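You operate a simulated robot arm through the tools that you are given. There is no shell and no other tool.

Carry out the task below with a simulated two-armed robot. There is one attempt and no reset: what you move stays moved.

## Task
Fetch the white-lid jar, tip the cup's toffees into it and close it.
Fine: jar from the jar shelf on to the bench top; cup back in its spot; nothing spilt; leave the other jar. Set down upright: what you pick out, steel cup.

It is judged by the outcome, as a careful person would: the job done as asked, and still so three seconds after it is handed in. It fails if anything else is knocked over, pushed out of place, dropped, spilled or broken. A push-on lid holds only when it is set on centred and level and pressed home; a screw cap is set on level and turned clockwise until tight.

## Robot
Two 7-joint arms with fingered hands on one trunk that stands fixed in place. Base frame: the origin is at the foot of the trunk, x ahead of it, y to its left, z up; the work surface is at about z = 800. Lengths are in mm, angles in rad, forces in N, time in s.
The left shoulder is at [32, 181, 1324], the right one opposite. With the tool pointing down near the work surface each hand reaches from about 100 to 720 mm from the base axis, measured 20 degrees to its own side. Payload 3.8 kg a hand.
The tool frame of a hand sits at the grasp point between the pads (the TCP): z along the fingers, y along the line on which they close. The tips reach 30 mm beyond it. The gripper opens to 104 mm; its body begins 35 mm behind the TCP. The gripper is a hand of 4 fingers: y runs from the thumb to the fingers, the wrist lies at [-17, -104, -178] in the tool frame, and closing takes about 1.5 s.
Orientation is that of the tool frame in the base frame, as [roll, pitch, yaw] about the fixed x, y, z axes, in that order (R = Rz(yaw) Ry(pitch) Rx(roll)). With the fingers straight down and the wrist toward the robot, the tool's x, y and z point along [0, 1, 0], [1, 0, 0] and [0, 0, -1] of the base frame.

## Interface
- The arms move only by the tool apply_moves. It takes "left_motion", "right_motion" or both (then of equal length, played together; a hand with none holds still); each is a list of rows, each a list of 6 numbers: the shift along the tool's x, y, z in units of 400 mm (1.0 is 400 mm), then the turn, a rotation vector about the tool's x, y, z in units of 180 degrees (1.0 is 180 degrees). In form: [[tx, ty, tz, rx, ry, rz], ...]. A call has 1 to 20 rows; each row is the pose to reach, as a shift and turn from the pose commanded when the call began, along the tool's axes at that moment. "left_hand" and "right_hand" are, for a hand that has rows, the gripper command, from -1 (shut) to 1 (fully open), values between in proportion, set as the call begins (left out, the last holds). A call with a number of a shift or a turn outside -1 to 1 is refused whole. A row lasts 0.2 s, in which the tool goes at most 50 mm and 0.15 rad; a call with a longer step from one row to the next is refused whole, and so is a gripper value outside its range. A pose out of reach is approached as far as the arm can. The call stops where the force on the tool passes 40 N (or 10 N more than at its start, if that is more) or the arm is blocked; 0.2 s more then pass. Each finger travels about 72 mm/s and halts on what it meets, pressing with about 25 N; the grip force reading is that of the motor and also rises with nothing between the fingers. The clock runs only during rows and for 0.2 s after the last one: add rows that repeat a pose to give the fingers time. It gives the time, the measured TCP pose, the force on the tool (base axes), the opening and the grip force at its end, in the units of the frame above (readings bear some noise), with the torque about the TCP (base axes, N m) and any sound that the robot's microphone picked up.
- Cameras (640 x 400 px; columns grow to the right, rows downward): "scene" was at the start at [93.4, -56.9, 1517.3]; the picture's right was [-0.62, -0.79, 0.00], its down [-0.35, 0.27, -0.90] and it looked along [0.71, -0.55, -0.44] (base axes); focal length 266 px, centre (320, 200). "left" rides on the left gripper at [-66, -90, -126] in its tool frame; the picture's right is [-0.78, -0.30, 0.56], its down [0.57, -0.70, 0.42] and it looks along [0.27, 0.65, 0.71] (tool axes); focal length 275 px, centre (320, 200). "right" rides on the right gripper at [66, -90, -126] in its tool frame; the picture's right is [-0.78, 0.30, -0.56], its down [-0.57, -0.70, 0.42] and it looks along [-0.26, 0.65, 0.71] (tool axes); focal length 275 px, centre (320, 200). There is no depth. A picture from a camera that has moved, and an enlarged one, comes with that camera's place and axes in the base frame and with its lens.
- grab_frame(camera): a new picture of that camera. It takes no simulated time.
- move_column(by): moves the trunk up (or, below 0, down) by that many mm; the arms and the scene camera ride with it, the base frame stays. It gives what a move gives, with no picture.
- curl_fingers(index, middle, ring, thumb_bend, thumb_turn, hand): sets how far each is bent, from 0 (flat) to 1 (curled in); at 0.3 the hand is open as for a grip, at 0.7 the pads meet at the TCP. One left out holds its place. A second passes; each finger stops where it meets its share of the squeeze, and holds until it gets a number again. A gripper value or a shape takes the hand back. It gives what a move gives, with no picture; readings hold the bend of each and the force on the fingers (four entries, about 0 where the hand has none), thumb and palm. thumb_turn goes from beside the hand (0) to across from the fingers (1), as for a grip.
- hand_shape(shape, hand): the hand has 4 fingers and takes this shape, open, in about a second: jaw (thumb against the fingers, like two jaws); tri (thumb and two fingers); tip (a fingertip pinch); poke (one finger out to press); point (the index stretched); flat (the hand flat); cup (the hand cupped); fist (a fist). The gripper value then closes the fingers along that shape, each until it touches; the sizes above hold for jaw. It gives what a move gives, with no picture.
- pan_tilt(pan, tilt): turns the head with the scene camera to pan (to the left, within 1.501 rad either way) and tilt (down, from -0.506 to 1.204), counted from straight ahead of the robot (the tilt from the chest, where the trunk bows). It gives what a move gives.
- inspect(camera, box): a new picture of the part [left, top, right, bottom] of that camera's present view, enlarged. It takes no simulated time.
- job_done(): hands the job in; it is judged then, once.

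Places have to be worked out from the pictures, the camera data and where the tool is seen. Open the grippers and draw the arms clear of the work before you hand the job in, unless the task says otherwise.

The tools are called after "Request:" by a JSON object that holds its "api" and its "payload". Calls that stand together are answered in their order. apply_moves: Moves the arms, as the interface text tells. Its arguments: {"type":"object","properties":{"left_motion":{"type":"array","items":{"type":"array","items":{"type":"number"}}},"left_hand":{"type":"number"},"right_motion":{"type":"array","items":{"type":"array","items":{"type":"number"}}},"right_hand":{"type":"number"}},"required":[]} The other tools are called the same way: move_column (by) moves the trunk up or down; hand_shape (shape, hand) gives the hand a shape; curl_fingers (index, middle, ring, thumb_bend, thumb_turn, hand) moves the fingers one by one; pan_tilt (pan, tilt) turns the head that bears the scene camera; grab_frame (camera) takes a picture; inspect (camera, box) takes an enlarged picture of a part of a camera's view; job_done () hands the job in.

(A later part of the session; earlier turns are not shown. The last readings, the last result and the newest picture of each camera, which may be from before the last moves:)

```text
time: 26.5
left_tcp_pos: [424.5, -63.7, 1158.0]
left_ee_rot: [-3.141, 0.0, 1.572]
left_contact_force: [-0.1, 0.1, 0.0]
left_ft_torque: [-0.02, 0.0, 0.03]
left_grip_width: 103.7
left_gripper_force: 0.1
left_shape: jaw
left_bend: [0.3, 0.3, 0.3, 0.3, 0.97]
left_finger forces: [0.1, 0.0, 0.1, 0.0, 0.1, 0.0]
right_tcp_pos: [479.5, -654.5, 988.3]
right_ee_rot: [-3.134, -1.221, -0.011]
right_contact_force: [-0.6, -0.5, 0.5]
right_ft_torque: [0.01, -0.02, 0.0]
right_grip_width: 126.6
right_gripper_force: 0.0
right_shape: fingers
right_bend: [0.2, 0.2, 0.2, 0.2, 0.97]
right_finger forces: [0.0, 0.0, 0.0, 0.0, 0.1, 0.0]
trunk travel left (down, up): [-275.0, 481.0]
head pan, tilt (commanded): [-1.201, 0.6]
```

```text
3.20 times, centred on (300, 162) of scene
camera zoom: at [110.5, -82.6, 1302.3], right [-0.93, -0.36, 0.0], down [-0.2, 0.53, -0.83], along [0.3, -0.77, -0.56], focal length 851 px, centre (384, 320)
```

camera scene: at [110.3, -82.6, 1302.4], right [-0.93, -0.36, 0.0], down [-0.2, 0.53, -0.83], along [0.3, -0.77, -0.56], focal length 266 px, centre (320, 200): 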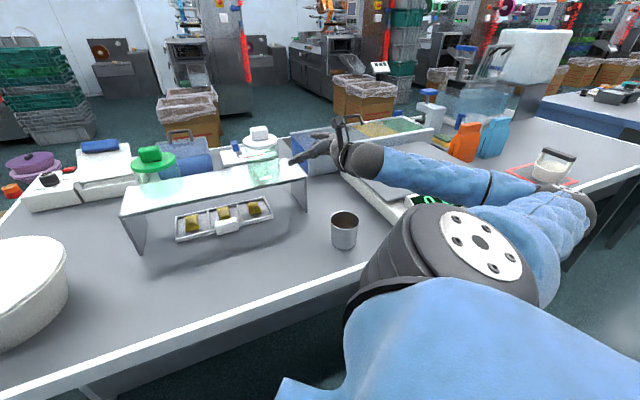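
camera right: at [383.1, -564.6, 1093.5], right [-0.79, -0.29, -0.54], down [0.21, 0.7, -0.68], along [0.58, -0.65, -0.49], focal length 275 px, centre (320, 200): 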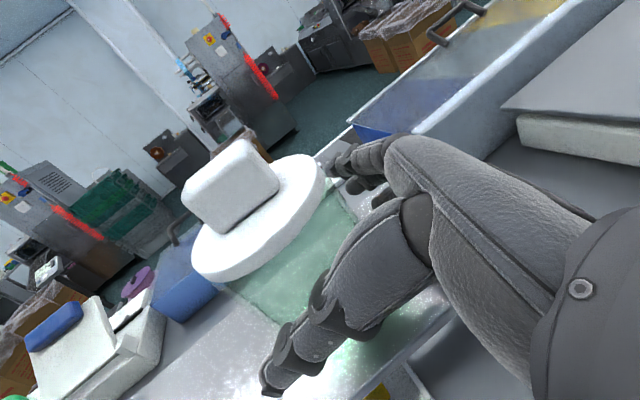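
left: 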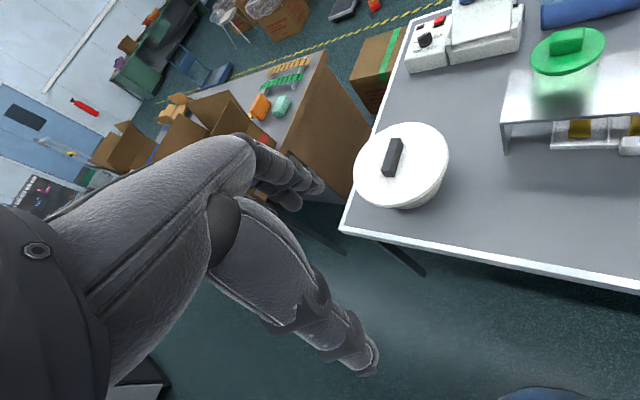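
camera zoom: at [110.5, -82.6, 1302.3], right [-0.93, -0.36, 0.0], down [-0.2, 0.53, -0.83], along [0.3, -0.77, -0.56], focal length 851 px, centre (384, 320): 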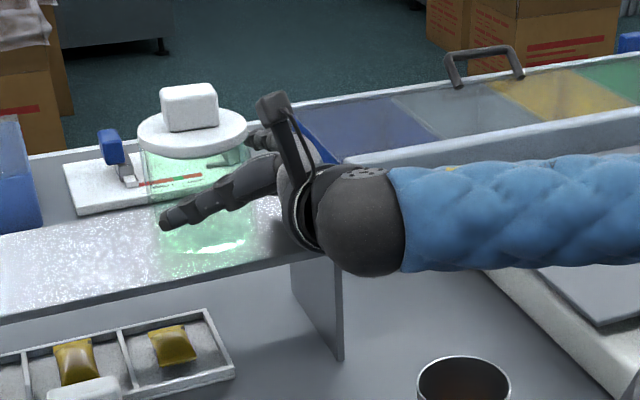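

No contact yet. I go the last bit in (to about (496, -655, 974)), slightly lower so the index finger stays below the lid.

Request:
{"api": "apply_moves", "payload": {"right_motion": [[-0.0094, 0, 0.0254, 0, 0, 0], [-0.0188, 0, 0.0508, 0, 0, 0], [-0.0188, 0, 0.0508, 0, 0, 0]]}}

Request:
{"api": "inspect", "payload": {"camera": "right", "box": [160, 100, 480, 400]}}

Request:
{"api": "inspect", "payload": {"camera": "scene", "box": [220, 110, 340, 200]}}

```text
time: 27.3
left_tcp_pos: [426.2, -63.8, 1158.2]
left_ee_rot: [-3.141, 0.001, 1.571]
left_contact_force: [0.3, 0.4, 0.3]
left_ft_torque: [0.02, 0.0, 0.02]
left_grip_width: 103.6
left_gripper_force: 0.0
left_shape: jaw
left_bend: [0.3, 0.3, 0.3, 0.3, 0.97]
left_finger forces: [0.1, 0.0, 0.1, 0.0, 0.0, 0.1]
right_tcp_pos: [494.6, -653.0, 974.9]
right_ee_rot: [-3.137, -1.223, -0.008]
right_contact_force: [-0.7, -0.5, 1.3]
right_ft_torque: [-0.04, 0.03, 0.0]
right_grip_width: 126.2
right_gripper_force: 0.8
right_shape: fingers
right_bend: [0.2, 0.2, 0.2, 0.2, 0.97]
right_finger forces: [0.0, 0.0, 0.5, 0.1, 0.1, 0.0]
trunk travel left (down, up): [-275.0, 481.0]
head pan, tilt (commanded): [-1.201, 0.6]
```

```text
1.33 times, centred on (320, 250) of right
camera zoom: at [399.0, -563.7, 1080.4], right [-0.79, -0.29, -0.54], down [0.21, 0.7, -0.68], along [0.58, -0.65, -0.49], focal length 367 px, centre (320, 133)
```

zoom: 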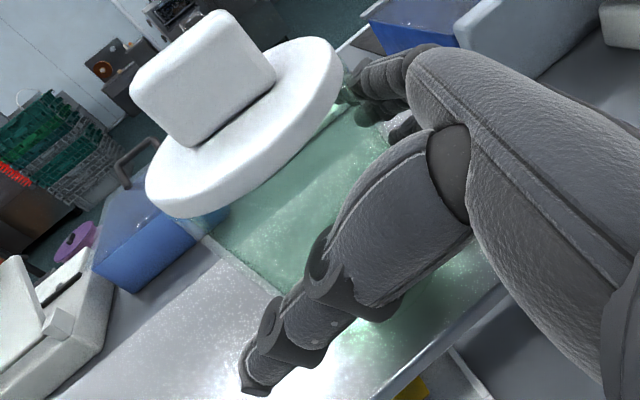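

```text
4.44 times, centred on (280, 155) of scene
camera zoom: at [110.6, -82.6, 1302.3], right [-0.93, -0.36, 0.0], down [-0.2, 0.53, -0.83], along [0.3, -0.77, -0.57], focal length 1181 px, centre (498, 400)
```

zoom: 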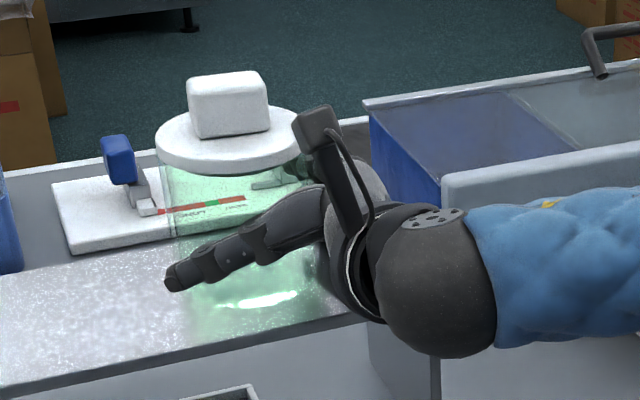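

The hand is around the jar, index finger just under the lid. I close the fingers on the body.

Request:
{"api": "apply_moves", "payload": {"right_motion": [[0, 0, 0, 0, 0, 0], [0, 0, 0, 0, 0, 0], [0, 0, 0, 0, 0, 0], [0, 0, 0, 0, 0, 0], [0, 0, 0, 0, 0, 0], [0, 0, 0, 0, 0, 0], [0, 0, 0, 0, 0, 0], [0, 0, 0, 0, 0, 0], [0, 0, 0, 0, 0, 0]], "right_hand": -1.0}}

Request:
{"api": "inspect", "payload": {"camera": "right", "box": [160, 100, 480, 400]}}

Request:
{"api": "inspect", "payload": {"camera": "scene", "box": [220, 110, 340, 200]}}

```text
time: 29.3
left_tcp_pos: [426.2, -62.7, 1158.5]
left_ee_rot: [3.14, 0.001, 1.57]
left_contact_force: [0.2, -0.2, -0.5]
left_ft_torque: [0.0, -0.01, -0.04]
left_grip_width: 103.4
left_gripper_force: 0.1
left_shape: jaw
left_bend: [0.3, 0.3, 0.3, 0.3, 0.97]
left_finger forces: [0.1, 0.0, 0.1, 0.0, 0.0, 0.0]
right_tcp_pos: [493.5, -653.1, 975.4]
right_ee_rot: [-3.136, -1.221, -0.008]
right_contact_force: [-1.7, -2.0, 1.9]
right_ft_torque: [0.0, 0.0, 0.03]
right_grip_width: 87.4
right_gripper_force: 24.9
right_shape: jaw
right_bend: [0.29, 0.34, 0.32, 0.32, 0.98]
right_finger forces: [21.3, 9.7, 2.8, 0.1, 30.9, 0.1]
trunk travel left (down, up): [-275.0, 481.0]
head pan, tilt (commanded): [-1.201, 0.6]
```

```text
1.33 times, centred on (320, 250) of right
camera zoom: at [398.8, -563.8, 1080.6], right [-0.79, -0.29, -0.54], down [0.21, 0.7, -0.68], along [0.58, -0.65, -0.49], focal length 367 px, centre (320, 133)
```

zoom: 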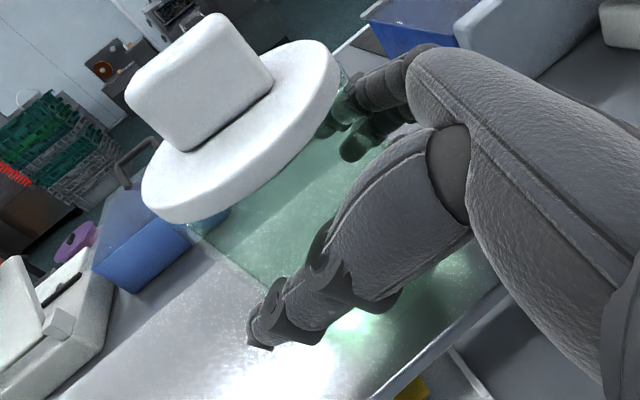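

```text
4.44 times, centred on (280, 155) of scene
camera zoom: at [110.5, -82.7, 1302.3], right [-0.93, -0.36, 0.0], down [-0.2, 0.53, -0.82], along [0.3, -0.77, -0.57], focal length 1181 px, centre (498, 400)
```

zoom: 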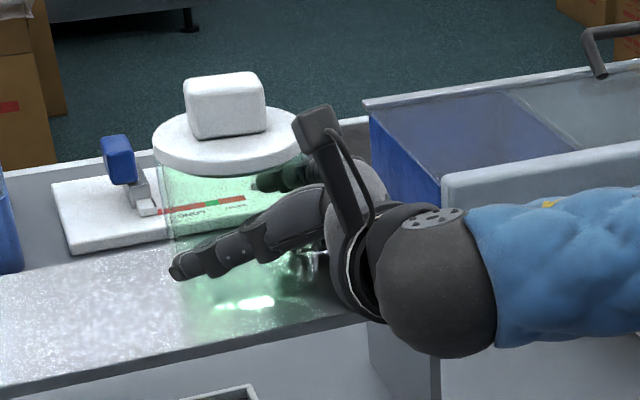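

Gripped: width 87 mm, forces on fingers and thumb. I lift 30 mm straight up and check the hold.

Request:
{"api": "apply_moves", "payload": {"right_motion": [[0.0176, 0, -0.0064, 0, 0, 0], [0.0352, 0, -0.0128, 0, 0, 0], [0.0529, 0, -0.0193, 0, 0, 0], [0.0705, 0, -0.0257, 0, 0, 0], [0.0705, 0, -0.0257, 0, 0, 0], [0.0705, 0, -0.0257, 0, 0, 0]]}}

Request:
{"api": "inspect", "payload": {"camera": "right", "box": [160, 100, 480, 400]}}

Request:
{"api": "inspect", "payload": {"camera": "scene", "box": [220, 90, 340, 200]}}

```text
time: 30.7
left_tcp_pos: [426.1, -63.2, 1157.9]
left_ee_rot: [-3.141, 0.001, 1.571]
left_contact_force: [1.0, -0.4, -0.7]
left_ft_torque: [0.01, -0.01, 0.0]
left_grip_width: 103.7
left_gripper_force: 0.1
left_shape: jaw
left_bend: [0.3, 0.3, 0.3, 0.3, 0.97]
left_finger forces: [0.1, 0.0, 0.1, 0.0, 0.0, 0.1]
right_tcp_pos: [494.1, -655.0, 1005.8]
right_ee_rot: [-3.13, -1.224, -0.013]
right_contact_force: [-0.5, -0.5, -4.5]
right_ft_torque: [-0.02, 0.06, 0.0]
right_grip_width: 87.1
right_gripper_force: 25.0
right_shape: jaw
right_bend: [0.29, 0.34, 0.32, 0.32, 0.98]
right_finger forces: [20.2, 10.1, 2.9, 0.0, 31.8, 0.1]
trunk travel left (down, up): [-275.0, 481.0]
head pan, tilt (commanded): [-1.201, 0.6]
```

```text
1.33 times, centred on (320, 250) of right
camera zoom: at [399.2, -564.6, 1109.7], right [-0.79, -0.29, -0.54], down [0.21, 0.7, -0.68], along [0.58, -0.65, -0.49], focal length 367 px, centre (320, 133)
```

zoom: 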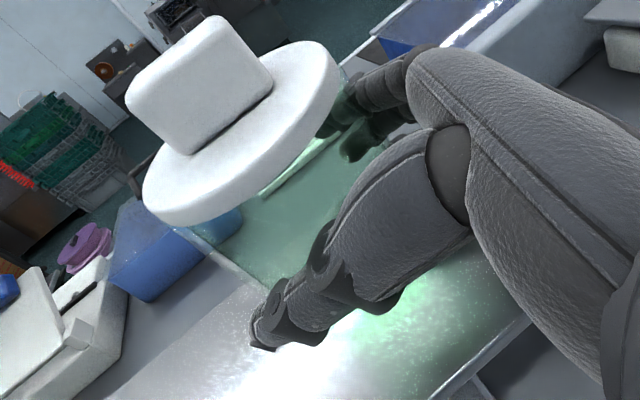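

```text
3.64 times, centred on (280, 145) of scene
camera zoom: at [111.1, -83.1, 1302.2], right [-0.93, -0.36, 0.0], down [-0.2, 0.53, -0.82], along [0.3, -0.77, -0.57], focal length 967 px, centre (466, 400)
```

zoom: 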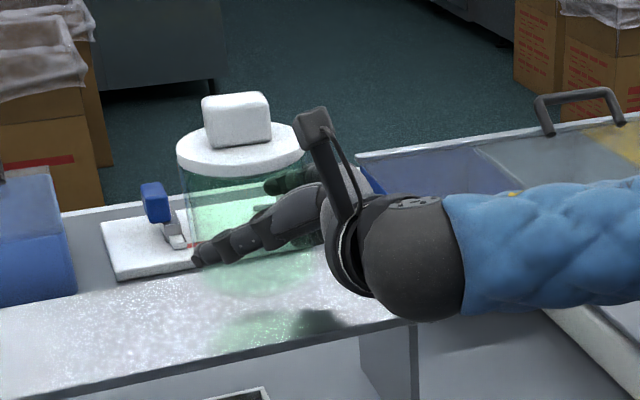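

The jar is held firmly and level (about 0.5 kg). I lift it further, then carry it left over free bench, turning the hand by 45°, to above a clear place at about (515, -305).

Request:
{"api": "apply_moves", "payload": {"right_motion": [[0.058, 0, -0.0211, 0, 0, 0], [0.116, 0, -0.0422, 0, 0, 0], [0.1739, 0, -0.0633, 0, 0, 0], [0.1743, -0.03, -0.0623, 0.0083, 0, -0.003], [0.175, -0.09, -0.06, 0.0248, 0, -0.009], [0.176, -0.165, -0.0578, 0.0455, 0, -0.0165], [0.177, -0.24, -0.0553, 0.0661, 0, -0.0241], [0.178, -0.315, -0.0528, 0.0868, 0, -0.0316], [0.179, -0.39, -0.0503, 0.1075, 0, -0.0391], [0.18, -0.465, -0.0478, 0.1281, 0, -0.0466], [0.181, -0.54, -0.0453, 0.1488, 0, -0.0542], [0.182, -0.615, -0.0428, 0.1695, 0, -0.0617], [0.183, -0.69, -0.04, 0.1901, 0, -0.0692], [0.1835, -0.765, -0.0378, 0.2108, 0, -0.0767], [0.184, -0.82, -0.036, 0.2259, 0, -0.0822], [0.184, -0.8525, -0.035, 0.2349, 0, -0.0855], [0.184, -0.8525, -0.035, 0.2349, 0, -0.0855], [0.184, -0.8525, -0.035, 0.2349, 0, -0.0855]]}}

Request:
{"api": "pan_tilt", "payload": {"pan": -0.665, "tilt": 0.6}}

Request:
{"api": "grab_frame", "payload": {"camera": "scene"}}

Request:
{"api": "grab_frame", "payload": {"camera": "right"}}

```text
time: 34.5
left_tcp_pos: [426.1, -63.7, 1157.8]
left_ee_rot: [3.141, 0.0, 1.57]
left_contact_force: [-1.2, -0.1, 0.6]
left_ft_torque: [0.01, -0.01, 0.02]
left_grip_width: 103.8
left_gripper_force: 0.0
left_shape: jaw
left_bend: [0.3, 0.3, 0.3, 0.3, 0.97]
left_finger forces: [0.0, 0.1, 0.0, 0.0, 0.0, 0.0]
right_tcp_pos: [507.2, -313.4, 1080.7]
right_ee_rot: [3.14, -1.224, 0.782]
right_contact_force: [-1.3, 0.8, -4.9]
right_ft_torque: [-0.06, 0.02, -0.02]
right_grip_width: 87.4
right_gripper_force: 25.3
right_shape: jaw
right_bend: [0.29, 0.34, 0.32, 0.32, 0.98]
right_finger forces: [19.4, 9.9, 3.0, 0.0, 30.9, 0.0]
trunk travel left (down, up): [-275.0, 481.0]
head pan, tilt (commanded): [-1.201, 0.6]
```

```text
time: 35.5
left_tcp_pos: [426.3, -62.4, 1157.7]
left_ee_rot: [3.141, -0.001, 1.57]
left_contact_force: [-0.3, 0.1, 0.1]
left_ft_torque: [-0.04, 0.0, -0.01]
left_grip_width: 103.6
left_gripper_force: 0.0
left_shape: jaw
left_bend: [0.3, 0.3, 0.3, 0.3, 0.97]
left_finger forces: [0.0, 0.0, 0.0, 0.0, 0.0, 0.0]
right_tcp_pos: [507.9, -313.1, 1079.8]
right_ee_rot: [-3.132, -1.223, 0.773]
right_contact_force: [0.3, -0.2, -4.0]
right_ft_torque: [-0.04, 0.06, -0.01]
right_grip_width: 87.1
right_gripper_force: 25.0
right_shape: jaw
right_bend: [0.29, 0.34, 0.32, 0.32, 0.98]
right_finger forces: [19.5, 9.8, 3.1, 0.1, 30.9, 0.0]
trunk travel left (down, up): [-275.0, 481.0]
head pan, tilt (commanded): [-0.665, 0.6]
```

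```text
taken
camera scene: at [148.7, -55.0, 1302.2], right [-0.62, -0.79, 0.0], down [-0.44, 0.35, -0.82], along [0.65, -0.51, -0.57], focal length 266 px, centre (320, 200)
```

scene: 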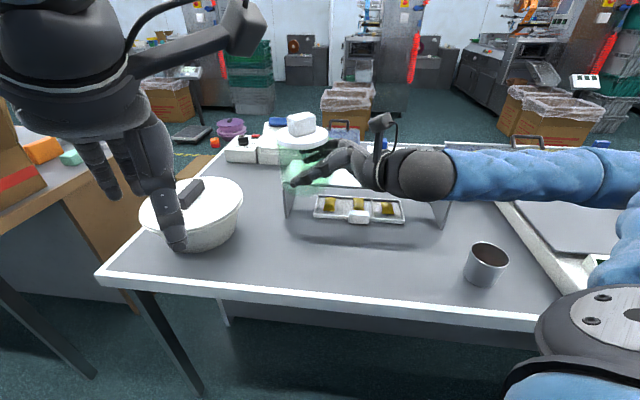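

```text
taken
camera right: at [376.8, -317.5, 1184.7], right [-0.35, -0.76, -0.54], down [-0.35, 0.64, -0.68], along [0.87, -0.05, -0.49], focal length 275 px, centre (320, 200)
```

right: 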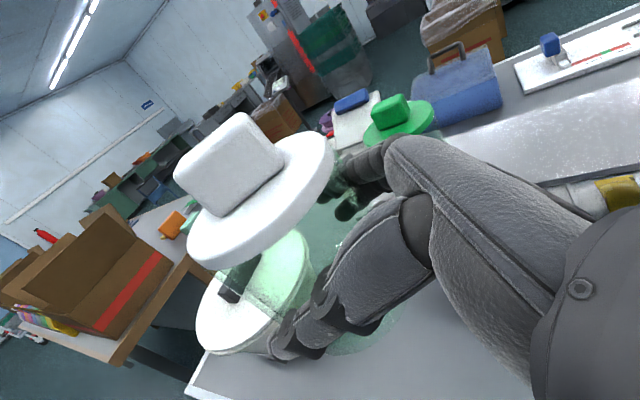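

Jar is carried safely; bench edge works out ~100 mm in front of the set-down spot, which is clear. I lower it 205 mm first, then feel for the bench.

Request:
{"api": "apply_moves", "payload": {"right_motion": [[-0.06, 0, 0.0218, 0, 0, 0], [-0.14, 0, 0.051, 0, 0, 0], [-0.22, 0, 0.0801, 0, 0, 0], [-0.3, 0, 0.1092, 0, 0, 0], [-0.38, 0, 0.1383, 0, 0, 0], [-0.44, 0, 0.1602, 0, 0, 0], [-0.4815, 0, 0.1753, 0, 0, 0], [-0.4815, 0, 0.1753, 0, 0, 0], [-0.4815, 0, 0.1753, 0, 0, 0]]}}

Request:
{"api": "grab_frame", "payload": {"camera": "scene"}}

Request:
{"api": "grab_frame", "payload": {"camera": "left"}}

```text
time: 37.5
left_tcp_pos: [426.7, -64.1, 1158.0]
left_ee_rot: [-3.14, 0.001, 1.57]
left_contact_force: [-0.2, -0.1, -0.3]
left_ft_torque: [0.04, 0.0, -0.03]
left_grip_width: 103.5
left_gripper_force: 0.2
left_shape: jaw
left_bend: [0.3, 0.3, 0.3, 0.3, 0.97]
left_finger forces: [0.1, 0.0, 0.1, 0.0, 0.0, 0.1]
right_tcp_pos: [507.4, -312.4, 874.4]
right_ee_rot: [-3.139, -1.222, 0.781]
right_contact_force: [0.8, 0.4, -4.1]
right_ft_torque: [-0.06, 0.04, 0.02]
right_grip_width: 87.0
right_gripper_force: 25.5
right_shape: jaw
right_bend: [0.29, 0.34, 0.32, 0.33, 0.99]
right_finger forces: [18.9, 9.6, 3.0, 0.1, 30.5, 0.0]
trunk travel left (down, up): [-275.0, 481.0]
head pan, tilt (commanded): [-0.665, 0.6]
```

```text
taken
camera scene: at [148.7, -55.0, 1302.2], right [-0.62, -0.79, 0.0], down [-0.45, 0.35, -0.82], along [0.65, -0.51, -0.57], focal length 266 px, centre (320, 200)
```

scene: 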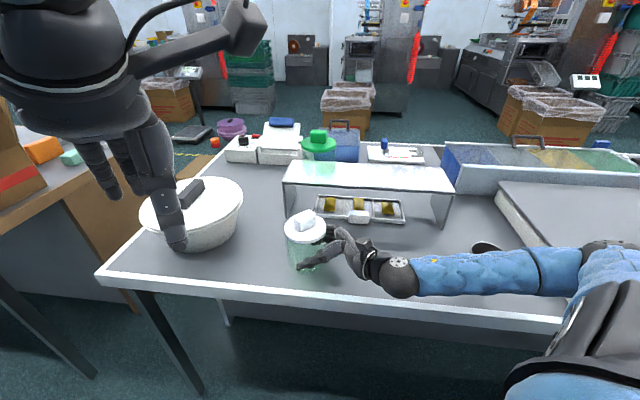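

```text
taken
camera left: at [337.6, -129.6, 1283.6], right [-0.3, -0.78, -0.56], down [-0.7, 0.57, -0.42], along [0.65, 0.27, -0.71], focal length 275 px, centre (320, 200)
```

left: 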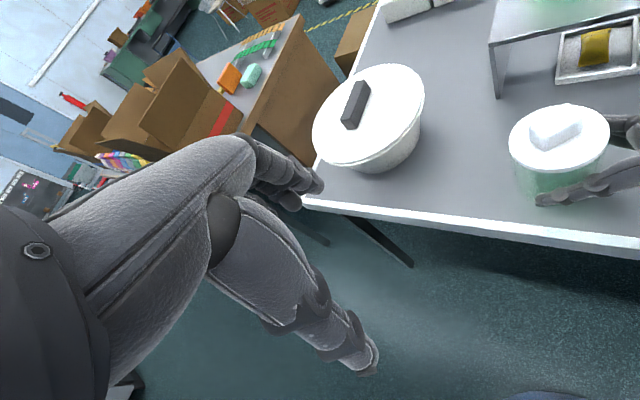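

Now the slow lowering in small steps to feel the bench.

Request:
{"api": "apply_moves", "payload": {"right_motion": [[-0.0117, 0, 0.0043, 0, 0, 0], [-0.0235, 0, 0.0086, 0, 0, 0], [-0.0352, 0, 0.0128, 0, 0, 0], [-0.0446, 0, 0.0162, 0, 0, 0], [-0.0517, 0, 0.0188, 0, 0, 0], [-0.0517, 0, 0.0188, 0, 0, 0]]}}

Request:
{"api": "inspect", "payload": {"camera": "scene", "box": [260, 190, 400, 300]}}

```text
time: 38.9
left_tcp_pos: [426.4, -62.7, 1158.1]
left_ee_rot: [3.141, 0.0, 1.571]
left_contact_force: [-0.4, -0.2, -0.3]
left_ft_torque: [0.0, -0.01, -0.01]
left_grip_width: 103.4
left_gripper_force: 0.0
left_shape: jaw
left_bend: [0.3, 0.3, 0.3, 0.3, 0.97]
left_finger forces: [0.0, 0.0, 0.0, 0.0, 0.0, 0.0]
right_tcp_pos: [506.9, -314.6, 851.9]
right_ee_rot: [-3.133, -1.223, 0.774]
right_contact_force: [0.7, -0.1, -3.6]
right_ft_torque: [-0.05, 0.01, -0.02]
right_grip_width: 87.2
right_gripper_force: 25.1
right_shape: jaw
right_bend: [0.29, 0.34, 0.32, 0.33, 0.99]
right_finger forces: [18.9, 9.6, 3.0, 0.1, 30.6, 0.0]
trunk travel left (down, up): [-275.0, 481.0]
head pan, tilt (commanded): [-0.665, 0.6]
```

```text
3.64 times, centred on (330, 245) of scene
camera zoom: at [148.7, -55.0, 1302.2], right [-0.62, -0.79, 0.0], down [-0.45, 0.35, -0.82], along [0.65, -0.51, -0.57], focal length 967 px, centre (284, 36)
```

zoom: 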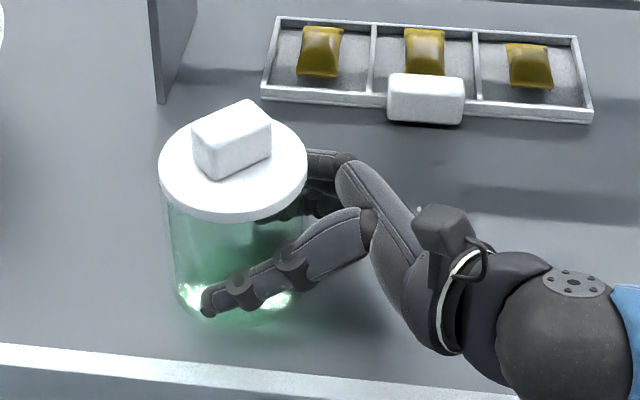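

Not yet on the bench (weight still on the hand). I continue in 1 mm steps.

Request:
{"api": "apply_moves", "payload": {"right_motion": [[-0.0024, 0, 0.0009, 0, 0, 0], [-0.0047, 0, 0.0017, 0, 0, 0], [-0.0071, 0, 0.0026, 0, 0, 0], [-0.0071, 0, 0.0026, 0, 0, 0]]}}

```text
time: 39.9
left_tcp_pos: [426.2, -63.1, 1157.9]
left_ee_rot: [-3.141, 0.0, 1.57]
left_contact_force: [0.0, -0.2, -0.5]
left_ft_torque: [0.0, -0.03, 0.01]
left_grip_width: 103.7
left_gripper_force: 0.1
left_shape: jaw
left_bend: [0.3, 0.3, 0.3, 0.3, 0.97]
left_finger forces: [0.0, 0.1, 0.1, 0.0, 0.0, 0.0]
right_tcp_pos: [507.0, -313.4, 851.2]
right_ee_rot: [-3.136, -1.225, 0.776]
right_contact_force: [-0.2, -0.3, -4.7]
right_ft_torque: [-0.05, 0.06, 0.02]
right_grip_width: 87.3
right_gripper_force: 25.1
right_shape: jaw
right_bend: [0.29, 0.34, 0.32, 0.33, 0.99]
right_finger forces: [18.9, 9.7, 3.0, 0.1, 30.4, 0.1]
trunk travel left (down, up): [-275.0, 481.0]
head pan, tilt (commanded): [-0.665, 0.6]
```

Request:
{"api": "apply_moves", "payload": {"right_motion": [[-0.0024, 0, 0.0009, 0, 0, 0], [-0.0047, 0, 0.0017, 0, 0, 0], [-0.0071, 0, 0.0026, 0, 0, 0], [-0.0071, 0, 0.0026, 0, 0, 0]]}}

```text
time: 40.9
left_tcp_pos: [427.2, -63.4, 1157.9]
left_ee_rot: [3.141, -0.001, 1.57]
left_contact_force: [0.1, -0.2, -0.1]
left_ft_torque: [0.0, 0.0, 0.0]
left_grip_width: 103.5
left_gripper_force: 0.0
left_shape: jaw
left_bend: [0.3, 0.3, 0.3, 0.3, 0.97]
left_finger forces: [0.0, 0.1, 0.1, 0.0, 0.1, 0.0]
right_tcp_pos: [507.7, -313.0, 847.1]
right_ee_rot: [-3.138, -1.223, 0.778]
right_contact_force: [-0.9, -0.3, -3.0]
right_ft_torque: [0.03, 0.04, -0.03]
right_grip_width: 86.8
right_gripper_force: 25.3
right_shape: jaw
right_bend: [0.29, 0.35, 0.32, 0.33, 0.98]
right_finger forces: [19.3, 9.5, 2.9, 0.0, 30.3, 0.0]
trunk travel left (down, up): [-275.0, 481.0]
head pan, tilt (commanded): [-0.665, 0.6]
```

Force is beginning to drop; a few more millimetres.

Request:
{"api": "apply_moves", "payload": {"right_motion": [[-0.0024, 0, 0.0009, 0, 0, 0], [-0.0047, 0, 0.0017, 0, 0, 0], [-0.0047, 0, 0.0017, 0, 0, 0]]}}

Request:
{"api": "inspect", "payload": {"camera": "scene", "box": [260, 190, 400, 300]}}

```text
time: 41.7
left_tcp_pos: [425.8, -63.0, 1157.5]
left_ee_rot: [3.14, 0.001, 1.571]
left_contact_force: [0.2, 0.3, -0.7]
left_ft_torque: [0.0, 0.02, 0.0]
left_grip_width: 103.6
left_gripper_force: 0.1
left_shape: jaw
left_bend: [0.3, 0.3, 0.3, 0.3, 0.97]
left_finger forces: [0.0, 0.1, 0.0, 0.0, 0.1, 0.1]
right_tcp_pos: [506.9, -313.8, 845.4]
right_ee_rot: [3.141, -1.225, 0.784]
right_contact_force: [0.7, -1.5, 2.3]
right_ft_torque: [0.01, -0.03, 0.0]
right_grip_width: 87.2
right_gripper_force: 24.5
right_shape: jaw
right_bend: [0.29, 0.35, 0.32, 0.33, 0.98]
right_finger forces: [20.7, 9.4, 2.9, 0.0, 29.7, 0.1]
trunk travel left (down, up): [-275.0, 481.0]
head pan, tilt (commanded): [-0.665, 0.6]
```

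```text
3.64 times, centred on (330, 245) of scene
camera zoom: at [148.3, -54.8, 1302.3], right [-0.62, -0.79, 0.0], down [-0.44, 0.35, -0.82], along [0.65, -0.51, -0.57], focal length 967 px, centre (284, 36)
```

zoom: 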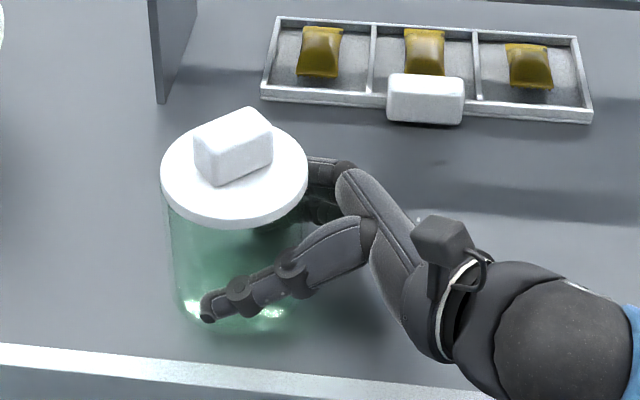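

Jar stands on the bench (hand force turned from −4.5 to +2.3 N). Keeping hold of it, I now look closely at the lid's knob to plan the left hand's grip.

Request:
{"api": "inspect", "payload": {"camera": "left", "box": [490, 80, 640, 240]}}

Request:
{"api": "inspect", "payload": {"camera": "scene", "box": [270, 200, 350, 260]}}

Request:
{"api": "grab_frame", "payload": {"camera": "right"}}

```text
2.50 times, centred on (565, 160) of left
camera zoom: at [337.2, -129.3, 1283.8], right [-0.3, -0.78, -0.56], down [-0.7, 0.57, -0.42], along [0.65, 0.27, -0.71], focal length 688 px, centre (-292, 300)
```

zoom: 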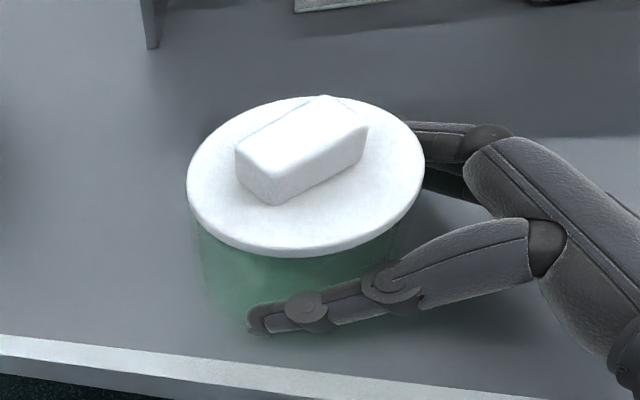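

```text
6.67 times, centred on (310, 230) of scene
camera zoom: at [148.3, -54.8, 1302.3], right [-0.62, -0.79, 0.0], down [-0.44, 0.35, -0.82], along [0.65, -0.51, -0.57], focal length 1772 px, centre (387, 0)
```

zoom: 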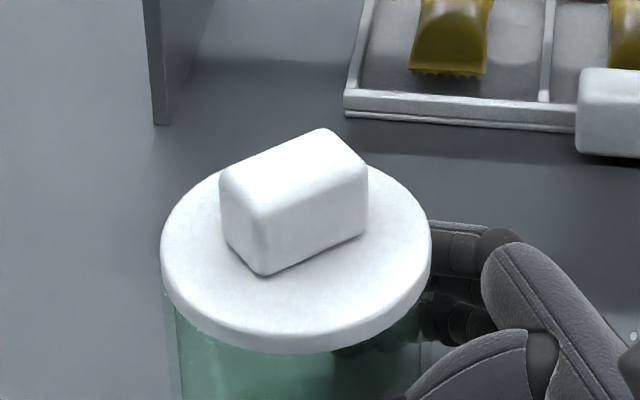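

```text
taken
camera right: at [376.1, -317.2, 950.1], right [-0.35, -0.76, -0.54], down [-0.35, 0.64, -0.68], along [0.87, -0.05, -0.49], focal length 275 px, centre (320, 200)
```

right: 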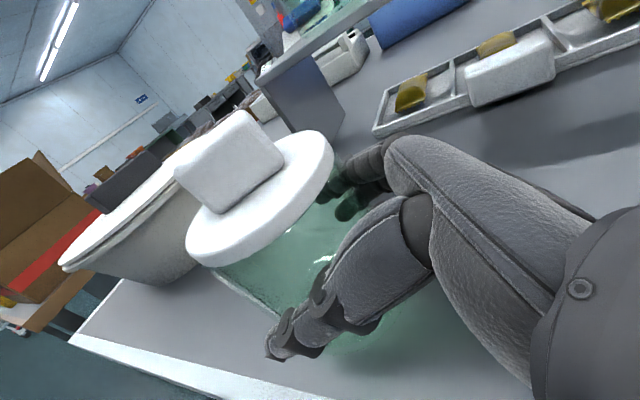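

Knob: about 41 × 22 mm and 29 mm high, centred at about (517, −304), its short side along base x. Lid top is about z 902. I bring the left hand above it, tool straight down, first sideways at height and then down to z 1010.

Request:
{"api": "apply_moves", "payload": {"left_motion": [[-0.0998, 0.0373, 0, 0, 0, 0.0056], [-0.1995, 0.0747, 0, 0, 0, 0.0111], [-0.2993, 0.112, 0, 0, 0, 0.0167], [-0.399, 0.1493, 0, 0, 0, 0.0222], [-0.4988, 0.1867, 0, 0, 0, 0.0278], [-0.5985, 0.224, 0, 0, 0, 0.0333], [-0.5985, 0.224, 0.09, 0, 0, 0.0333], [-0.5985, 0.224, 0.18, 0, 0, 0.0333], [-0.5985, 0.224, 0.28, 0, 0, 0.0333], [-0.5985, 0.224, 0.37, 0, 0, 0.0333], [-0.5985, 0.224, 0.37, 0, 0, 0.0333], [-0.5985, 0.224, 0.37, 0, 0, 0.0333]], "left_hand": 1.0}}

Request:
{"api": "grab_frame", "payload": {"camera": "scene"}}

Request:
{"api": "grab_frame", "payload": {"camera": "left"}}

Request:
{"api": "grab_frame", "payload": {"camera": "right"}}

```text
time: 44.3
left_tcp_pos: [501.4, -226.1, 1010.5]
left_ee_rot: [3.141, -0.001, 1.466]
left_contact_force: [0.2, -0.8, -0.3]
left_ft_torque: [-0.01, -0.02, -0.01]
left_grip_width: 103.9
left_gripper_force: 0.1
left_shape: jaw
left_bend: [0.3, 0.3, 0.3, 0.3, 0.97]
left_finger forces: [0.1, 0.1, 0.1, 0.1, 0.0, 0.0]
left hand out of reach, approached as far as the arm can: row 4, 5, 6, 7, 8, 9, 10, 11, 12
right_tcp_pos: [507.3, -313.2, 846.0]
right_ee_rot: [-3.14, -1.224, 0.779]
right_contact_force: [0.3, 0.2, 5.5]
right_ft_torque: [-0.14, -0.24, 0.02]
right_grip_width: 87.0
right_gripper_force: 24.9
right_shape: jaw
right_bend: [0.29, 0.35, 0.32, 0.33, 0.97]
right_finger forces: [19.1, 9.8, 3.4, 0.0, 30.5, 0.0]
trunk travel left (down, up): [-275.0, 481.0]
head pan, tilt (commanded): [-0.665, 0.6]
```

```text
taken
camera scene: at [148.0, -54.5, 1302.3], right [-0.62, -0.79, 0.0], down [-0.44, 0.35, -0.83], along [0.65, -0.51, -0.56], focal length 266 px, centre (320, 200)
```

scene: 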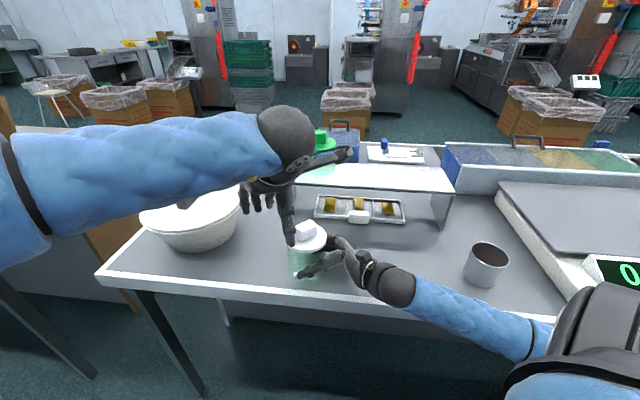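

```text
taken
camera left: at [406.4, -281.6, 1135.9], right [-0.38, -0.74, -0.56], down [-0.64, 0.64, -0.42], along [0.67, 0.2, -0.71], focal length 275 px, centre (320, 200)
```

left: 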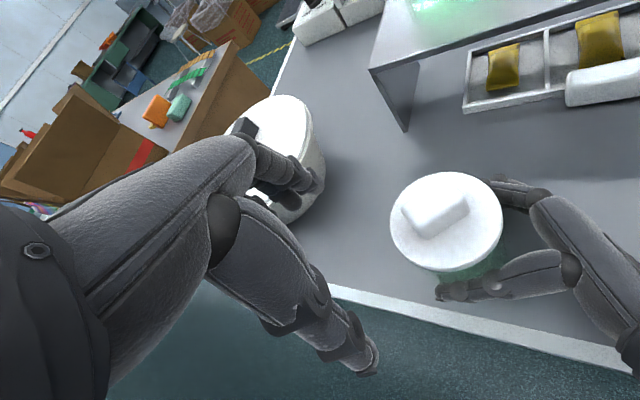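

```text
taken
camera right: at [375.9, -316.9, 949.9], right [-0.35, -0.77, -0.54], down [-0.35, 0.64, -0.68], along [0.87, -0.05, -0.49], focal length 275 px, centre (320, 200)
```

right: 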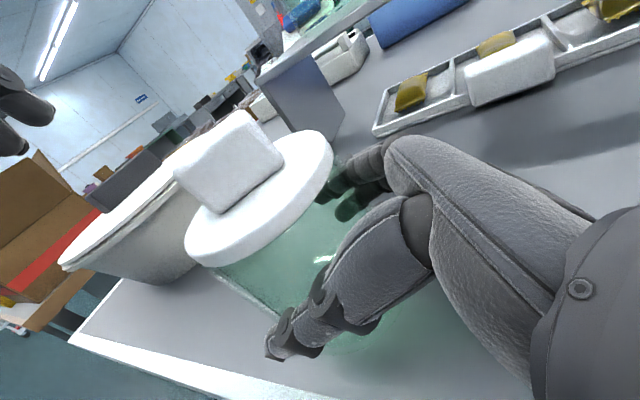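

The left hand stopped short: its forearm comes in from the left (pointing along −y), so the wrist would have to bend ~85°. I turn the left hand so its wrist lies to the left (tool y toward −y), gripping the knob across its 41 mm length, and move above it.

Request:
{"api": "apply_moves", "payload": {"left_motion": [[0, 0, 0, 0, 0, 0.0433], [0, 0, 0, 0, 0, 0.0867], [0, 0, 0, 0, 0, 0.13], [0, 0, 0, 0, 0, 0.1733], [0, 0, 0, 0, 0, 0.2167], [-0.038, 0.0119, 0, 0, 0, 0.26], [-0.076, 0.0237, 0, 0, 0, 0.3033], [-0.114, 0.0356, 0, 0, 0, 0.3467], [-0.152, 0.0474, 0, 0, 0, 0.39], [-0.19, 0.0593, 0, 0, 0, 0.4333], [-0.19, 0.0593, 0, 0, 0, 0.4333], [-0.19, 0.0593, 0, 0, 0, 0.4333]]}}

Request:
{"api": "grab_frame", "payload": {"camera": "scene"}}

Request:
{"api": "grab_frame", "payload": {"camera": "left"}}

Request:
{"api": "grab_frame", "payload": {"camera": "right"}}

```text
time: 46.9
left_tcp_pos: [502.8, -275.1, 1006.9]
left_ee_rot: [-3.133, -0.013, 0.421]
left_contact_force: [-0.1, 0.6, -0.3]
left_ft_torque: [-0.01, -0.01, 0.0]
left_grip_width: 103.7
left_gripper_force: 0.0
left_shape: jaw
left_bend: [0.3, 0.3, 0.3, 0.3, 0.97]
left_finger forces: [0.1, 0.0, 0.0, 0.1, 0.0, 0.1]
left hand out of reach, approached as far as the arm can: row 8, 9, 10, 11, 12
right_tcp_pos: [507.8, -312.2, 845.4]
right_ee_rot: [3.141, -1.225, 0.783]
right_contact_force: [1.1, -0.7, 5.4]
right_ft_torque: [-0.13, -0.25, -0.02]
right_grip_width: 86.7
right_gripper_force: 25.2
right_shape: jaw
right_bend: [0.29, 0.35, 0.32, 0.33, 0.97]
right_finger forces: [18.9, 9.8, 3.4, 0.0, 30.3, 0.0]
trunk travel left (down, up): [-275.0, 481.0]
head pan, tilt (commanded): [-0.665, 0.6]
```

```text
taken
camera scene: at [148.0, -54.5, 1302.3], right [-0.62, -0.79, 0.0], down [-0.44, 0.35, -0.83], along [0.65, -0.51, -0.56], focal length 266 px, centre (320, 200)
```

scene: 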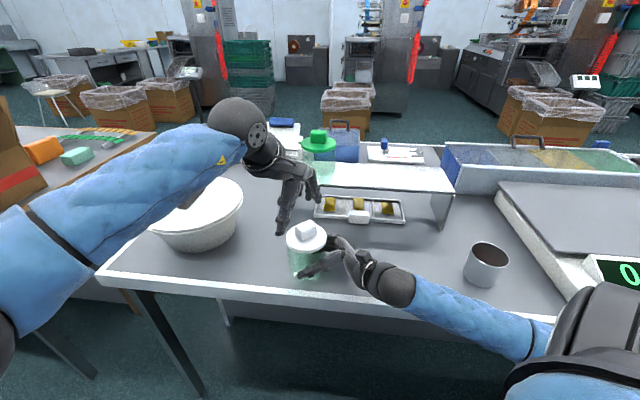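

```text
taken
camera left: at [405.6, -222.4, 1132.4], right [-0.82, -0.04, -0.56], down [0.24, 0.88, -0.41], along [0.51, -0.48, -0.72], focal length 275 px, centre (320, 200)
```

left: 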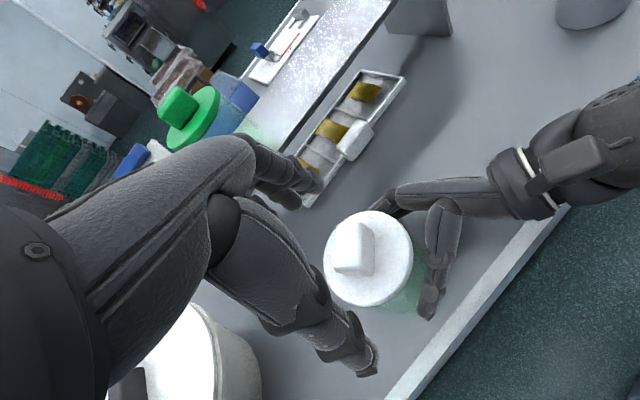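

```text
taken
camera right: at [375.8, -316.9, 949.9], right [-0.35, -0.76, -0.54], down [-0.35, 0.64, -0.68], along [0.87, -0.05, -0.49], focal length 275 px, centre (320, 200)
```

right: 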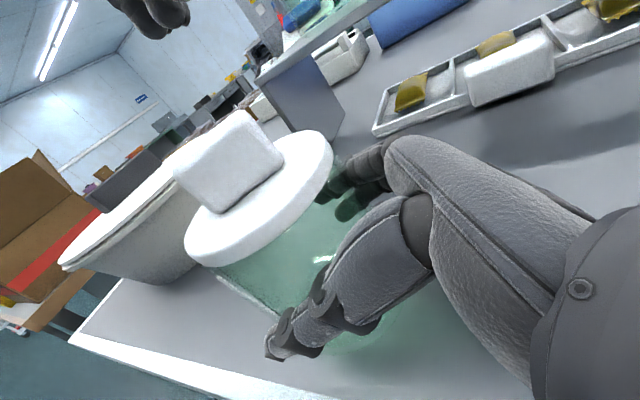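

Better, but still not over the knob. I check which heading the left hand likes there: try y toward −47° directly over the jar, still high.

Request:
{"api": "apply_moves", "payload": {"left_motion": [[0, 0.02, -0.0025, 0, 0, -0.035], [0.001, 0.04, -0.005, 0, 0, -0.07], [0.0022, 0.06, -0.0075, 0, 0, -0.1047], [0.0022, 0.0805, -0.0075, 0, 0, -0.1047], [0.0022, 0.0805, -0.0075, 0, 0, -0.1047], [0.0022, 0.0805, -0.0075, 0, 0, -0.1047]]}}

Request:
{"api": "grab_frame", "payload": {"camera": "scene"}}

Request:
{"api": "grab_frame", "payload": {"camera": "left"}}

```text
time: 48.3
left_tcp_pos: [536.4, -261.6, 1003.2]
left_ee_rot: [-3.139, -0.016, 0.749]
left_contact_force: [-0.2, 0.4, 0.1]
left_ft_torque: [0.0, -0.04, 0.02]
left_grip_width: 104.0
left_gripper_force: 0.2
left_shape: jaw
left_bend: [0.3, 0.3, 0.3, 0.3, 0.97]
left_finger forces: [0.0, 0.0, 0.0, 0.1, 0.1, 0.0]
left hand out of reach, approached as far as the arm can: row 1, 2, 3, 4, 5, 6
right_tcp_pos: [507.0, -312.4, 846.3]
right_ee_rot: [3.141, -1.223, 0.781]
right_contact_force: [-0.1, -0.3, 6.0]
right_ft_torque: [-0.13, -0.24, 0.02]
right_grip_width: 86.7
right_gripper_force: 25.2
right_shape: jaw
right_bend: [0.29, 0.35, 0.32, 0.33, 0.97]
right_finger forces: [18.5, 9.7, 3.3, 0.1, 30.7, 0.0]
trunk travel left (down, up): [-275.0, 481.0]
head pan, tilt (commanded): [-0.665, 0.6]
```

```text
taken
camera scene: at [147.7, -54.5, 1302.4], right [-0.62, -0.79, 0.0], down [-0.44, 0.35, -0.83], along [0.65, -0.51, -0.56], focal length 266 px, centre (320, 200)
```

scene: 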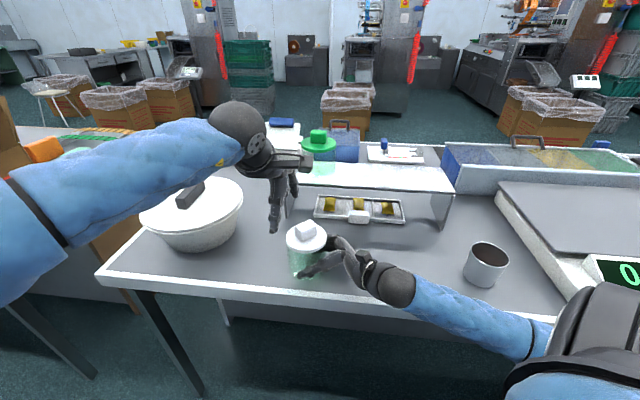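

```text
taken
camera left: at [427.3, -242.2, 1127.6], right [-0.77, -0.31, -0.57], down [-0.06, 0.91, -0.42], along [0.64, -0.29, -0.71], focal length 275 px, centre (320, 200)
```

left: 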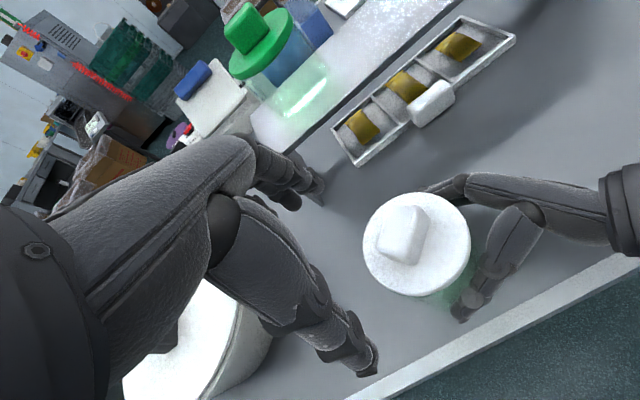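

The left arm can't cross far enough for a top grip there. I'll swap roles: left hand will hold the jar body from the left, the right hand will work the lid. First I release the jar (standing on the bench) and draw the right hand straight back horizontally.

Request:
{"api": "apply_moves", "payload": {"right_motion": [[0, 0, 0, 0, 0, 0], [0, 0, 0, 0, 0, 0], [0, 0, 0, 0, 0, 0], [0, 0, 0, 0, 0, 0], [0, 0, 0, 0, 0, 0], [-0.0171, 0, -0.047, 0, 0, 0], [-0.0342, 0, -0.094, 0, 0, 0], [-0.0513, 0, -0.141, 0, 0, 0], [-0.0684, 0, -0.188, 0, 0, 0], [-0.0855, 0, -0.235, 0, 0, 0], [-0.1026, 0, -0.282, 0, 0, 0], [-0.1026, 0, -0.282, 0, 0, 0]], "right_hand": 1.0}}

Request:
{"api": "grab_frame", "payload": {"camera": "scene"}}

Request:
{"api": "grab_frame", "payload": {"camera": "right"}}

```text
time: 50.9
left_tcp_pos: [537.6, -261.2, 1003.8]
left_ee_rot: [-3.141, -0.013, 0.75]
left_contact_force: [-0.3, 0.4, 0.3]
left_ft_torque: [0.0, -0.01, 0.03]
left_grip_width: 104.1
left_gripper_force: 0.1
left_shape: jaw
left_bend: [0.3, 0.3, 0.3, 0.3, 0.97]
left_finger forces: [0.0, 0.0, 0.1, 0.0, 0.0, 0.0]
right_tcp_pos: [421.8, -395.5, 845.7]
right_ee_rot: [3.14, -1.224, 0.782]
right_contact_force: [1.6, 2.1, 8.9]
right_ft_torque: [-0.24, -0.5, 0.14]
right_grip_width: 104.0
right_gripper_force: 0.1
right_shape: jaw
right_bend: [0.3, 0.3, 0.31, 0.3, 0.97]
right_finger forces: [0.1, 0.1, 8.5, 0.1, 0.0, 0.0]
trunk travel left (down, up): [-275.0, 481.0]
head pan, tilt (commanded): [-0.665, 0.6]
```

```text
taken
camera scene: at [147.8, -54.0, 1302.4], right [-0.62, -0.79, 0.0], down [-0.44, 0.35, -0.83], along [0.65, -0.51, -0.56], focal length 266 px, centre (320, 200)
```

scene: 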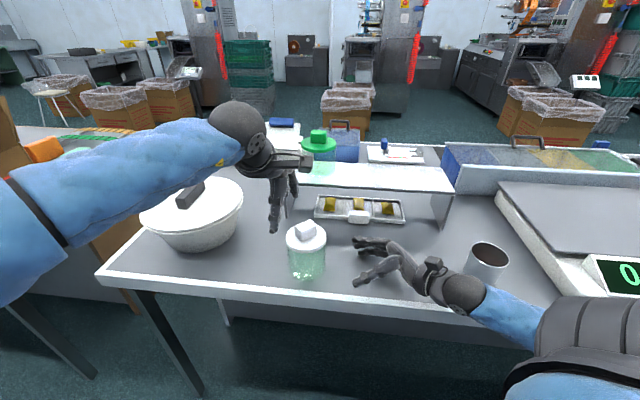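

```text
taken
camera right: at [291.0, -399.5, 950.1], right [-0.35, -0.77, -0.54], down [-0.35, 0.64, -0.68], along [0.87, -0.05, -0.49], focal length 275 px, centre (320, 200)
```

right: 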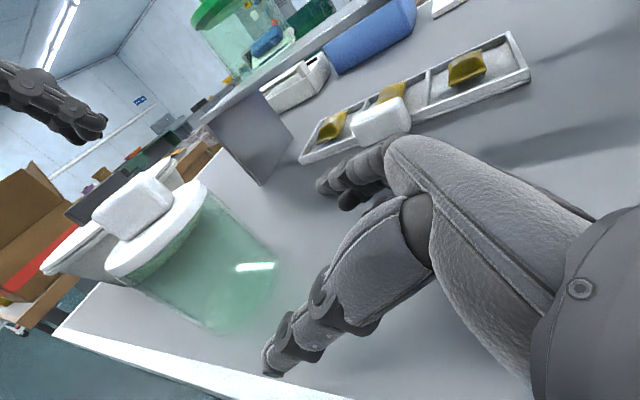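

The jar stands upright and free. (The ring finger is resting on the bench, so next time I must stay a few mm higher.) I raise the right hand and at the same time turn the left hand to a side-grip orientation to the left of the jar.

Request:
{"api": "apply_moves", "payload": {"right_motion": [[0.0294, 0, -0.0107, 0, 0, 0], [0.0587, 0, -0.0213, 0, 0, 0], [0.0881, 0, -0.032, 0, 0, 0], [0.1175, 0, -0.0427, 0, 0, 0], [0.1468, 0, -0.0533, 0, 0, 0], [0.1762, 0, -0.064, 0, 0, 0], [0.2056, 0, -0.0747, 0, 0, 0], [0.2349, 0, -0.0853, 0, 0, 0], [0.2643, 0, -0.096, 0, 0, 0], [0.2937, 0, -0.1067, 0, 0, 0], [0.323, 0, -0.1173, 0, 0, 0], [0.3524, 0, -0.128, 0, 0, 0], [0.3524, 0, -0.128, 0, 0, 0], [0.3524, 0, -0.128, 0, 0, 0]], "left_motion": [[0.0164, -0.0165, 0.0006, -0.0105, -0.0312, -0.015], [0.0328, -0.0331, 0.0013, -0.021, -0.0624, -0.0299], [0.0492, -0.0496, 0.0019, -0.0314, -0.0936, -0.0449], [0.0655, -0.0661, 0.0025, -0.0419, -0.1248, -0.0599], [0.0819, -0.0826, 0.0031, -0.0524, -0.156, -0.0748], [0.0983, -0.0992, 0.0038, -0.0629, -0.1873, -0.0898], [0.1147, -0.1157, 0.0044, -0.0733, -0.2185, -0.1048], [0.1311, -0.1322, 0.005, -0.0838, -0.2497, -0.1197], [0.1475, -0.1487, 0.0056, -0.0943, -0.2809, -0.1347], [0.1638, -0.1653, 0.0063, -0.1048, -0.3121, -0.1497], [0.1802, -0.1818, 0.0069, -0.1152, -0.3433, -0.1646], [0.1966, -0.1983, 0.0075, -0.1257, -0.3745, -0.1796], [0.1966, -0.1983, 0.0075, -0.1257, -0.3745, -0.1796], [0.1966, -0.1983, 0.0075, -0.1257, -0.3745, -0.1796]]}}

Request:
{"api": "grab_frame", "payload": {"camera": "scene"}}

Request:
{"api": "grab_frame", "payload": {"camera": "left"}}

```text
time: 53.9
left_tcp_pos: [540.4, -152.1, 1003.1]
left_ee_rot: [3.123, 1.21, 1.381]
left_contact_force: [-0.9, 0.6, 0.0]
left_ft_torque: [0.04, 0.0, 0.0]
left_grip_width: 103.9
left_gripper_force: 0.1
left_shape: jaw
left_bend: [0.3, 0.3, 0.3, 0.3, 0.97]
left_finger forces: [0.1, 0.1, 0.0, 0.1, 0.0, 0.0]
right_tcp_pos: [420.2, -396.7, 994.3]
right_ee_rot: [-3.138, -1.224, 0.779]
right_contact_force: [0.6, 0.2, -0.3]
right_ft_torque: [-0.01, 0.01, -0.02]
right_grip_width: 103.9
right_gripper_force: 0.0
right_shape: jaw
right_bend: [0.3, 0.3, 0.3, 0.3, 0.97]
right_finger forces: [0.1, 0.0, 0.1, 0.0, 0.0, 0.0]
trunk travel left (down, up): [-275.0, 481.0]
head pan, tilt (commanded): [-0.665, 0.6]
```

```text
taken
camera scene: at [148.4, -54.7, 1302.3], right [-0.62, -0.79, 0.0], down [-0.44, 0.35, -0.82], along [0.65, -0.51, -0.57], focal length 266 px, centre (320, 200)
```

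scene: 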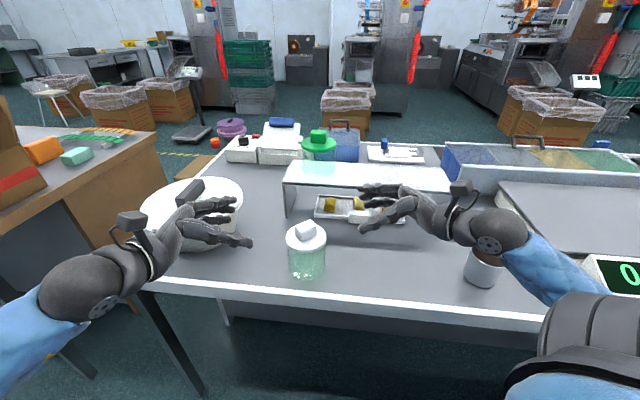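

```text
taken
camera left: at [468.3, -43.8, 1108.4], right [-0.43, -0.73, 0.53], down [-0.72, -0.07, -0.69], along [0.54, -0.68, -0.5], focal length 275 px, centre (320, 200)
```

left: 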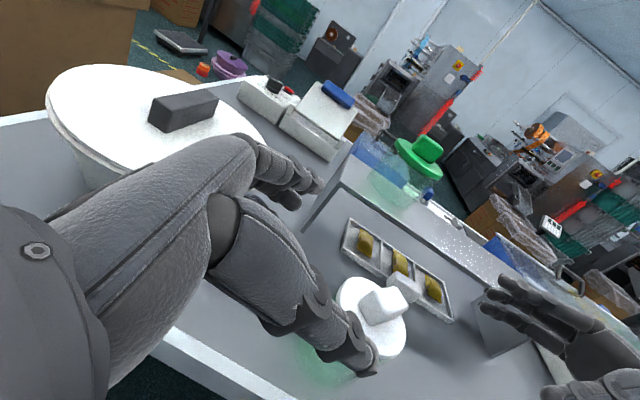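

Both hands are well placed. I re-measure the jar after the release.

Request:
{"api": "inspect", "payload": {"camera": "scene", "box": [265, 205, 345, 285]}}

Request:
{"api": "inspect", "payload": {"camera": "left", "box": [290, 250, 450, 400]}}

Request:
{"api": "grab_frame", "payload": {"camera": "right"}}

```text
5.00 times, centred on (305, 245) of scene
camera zoom: at [148.4, -54.7, 1302.3], right [-0.62, -0.79, 0.0], down [-0.44, 0.35, -0.82], along [0.65, -0.51, -0.57], focal length 1329 px, centre (395, -25)
```

zoom: 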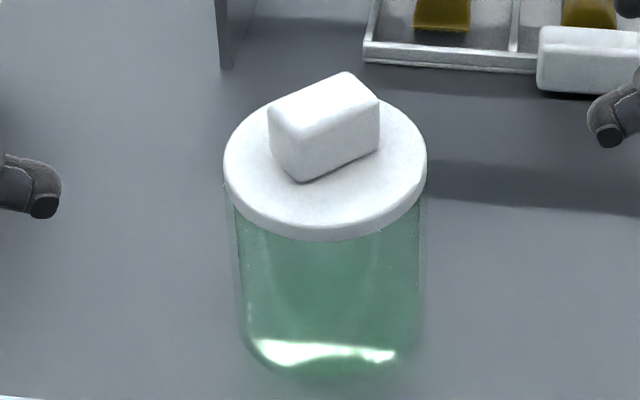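

```text
2.67 times, centred on (370, 325) of left
camera zoom: at [468.3, -43.8, 1108.4], right [-0.43, -0.73, 0.53], down [-0.72, -0.07, -0.69], along [0.54, -0.68, -0.5], focal length 734 px, centre (187, -133)
```

zoom: 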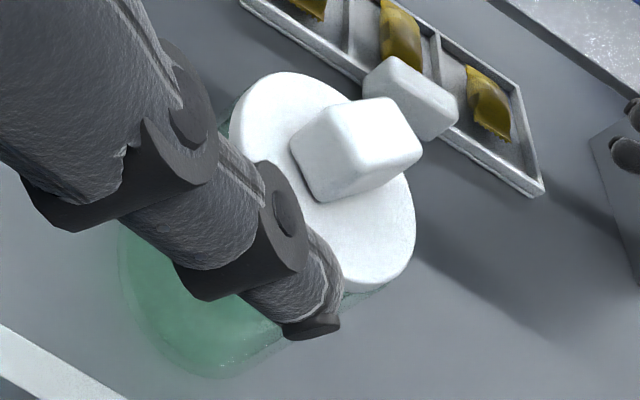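

```text
taken
camera right: at [290.3, -400.9, 1099.1], right [-0.35, -0.76, -0.54], down [-0.35, 0.64, -0.68], along [0.87, -0.05, -0.49], focal length 275 px, centre (320, 200)
```

right: 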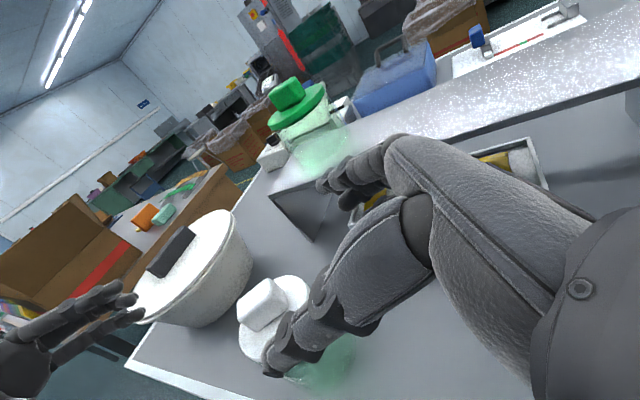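

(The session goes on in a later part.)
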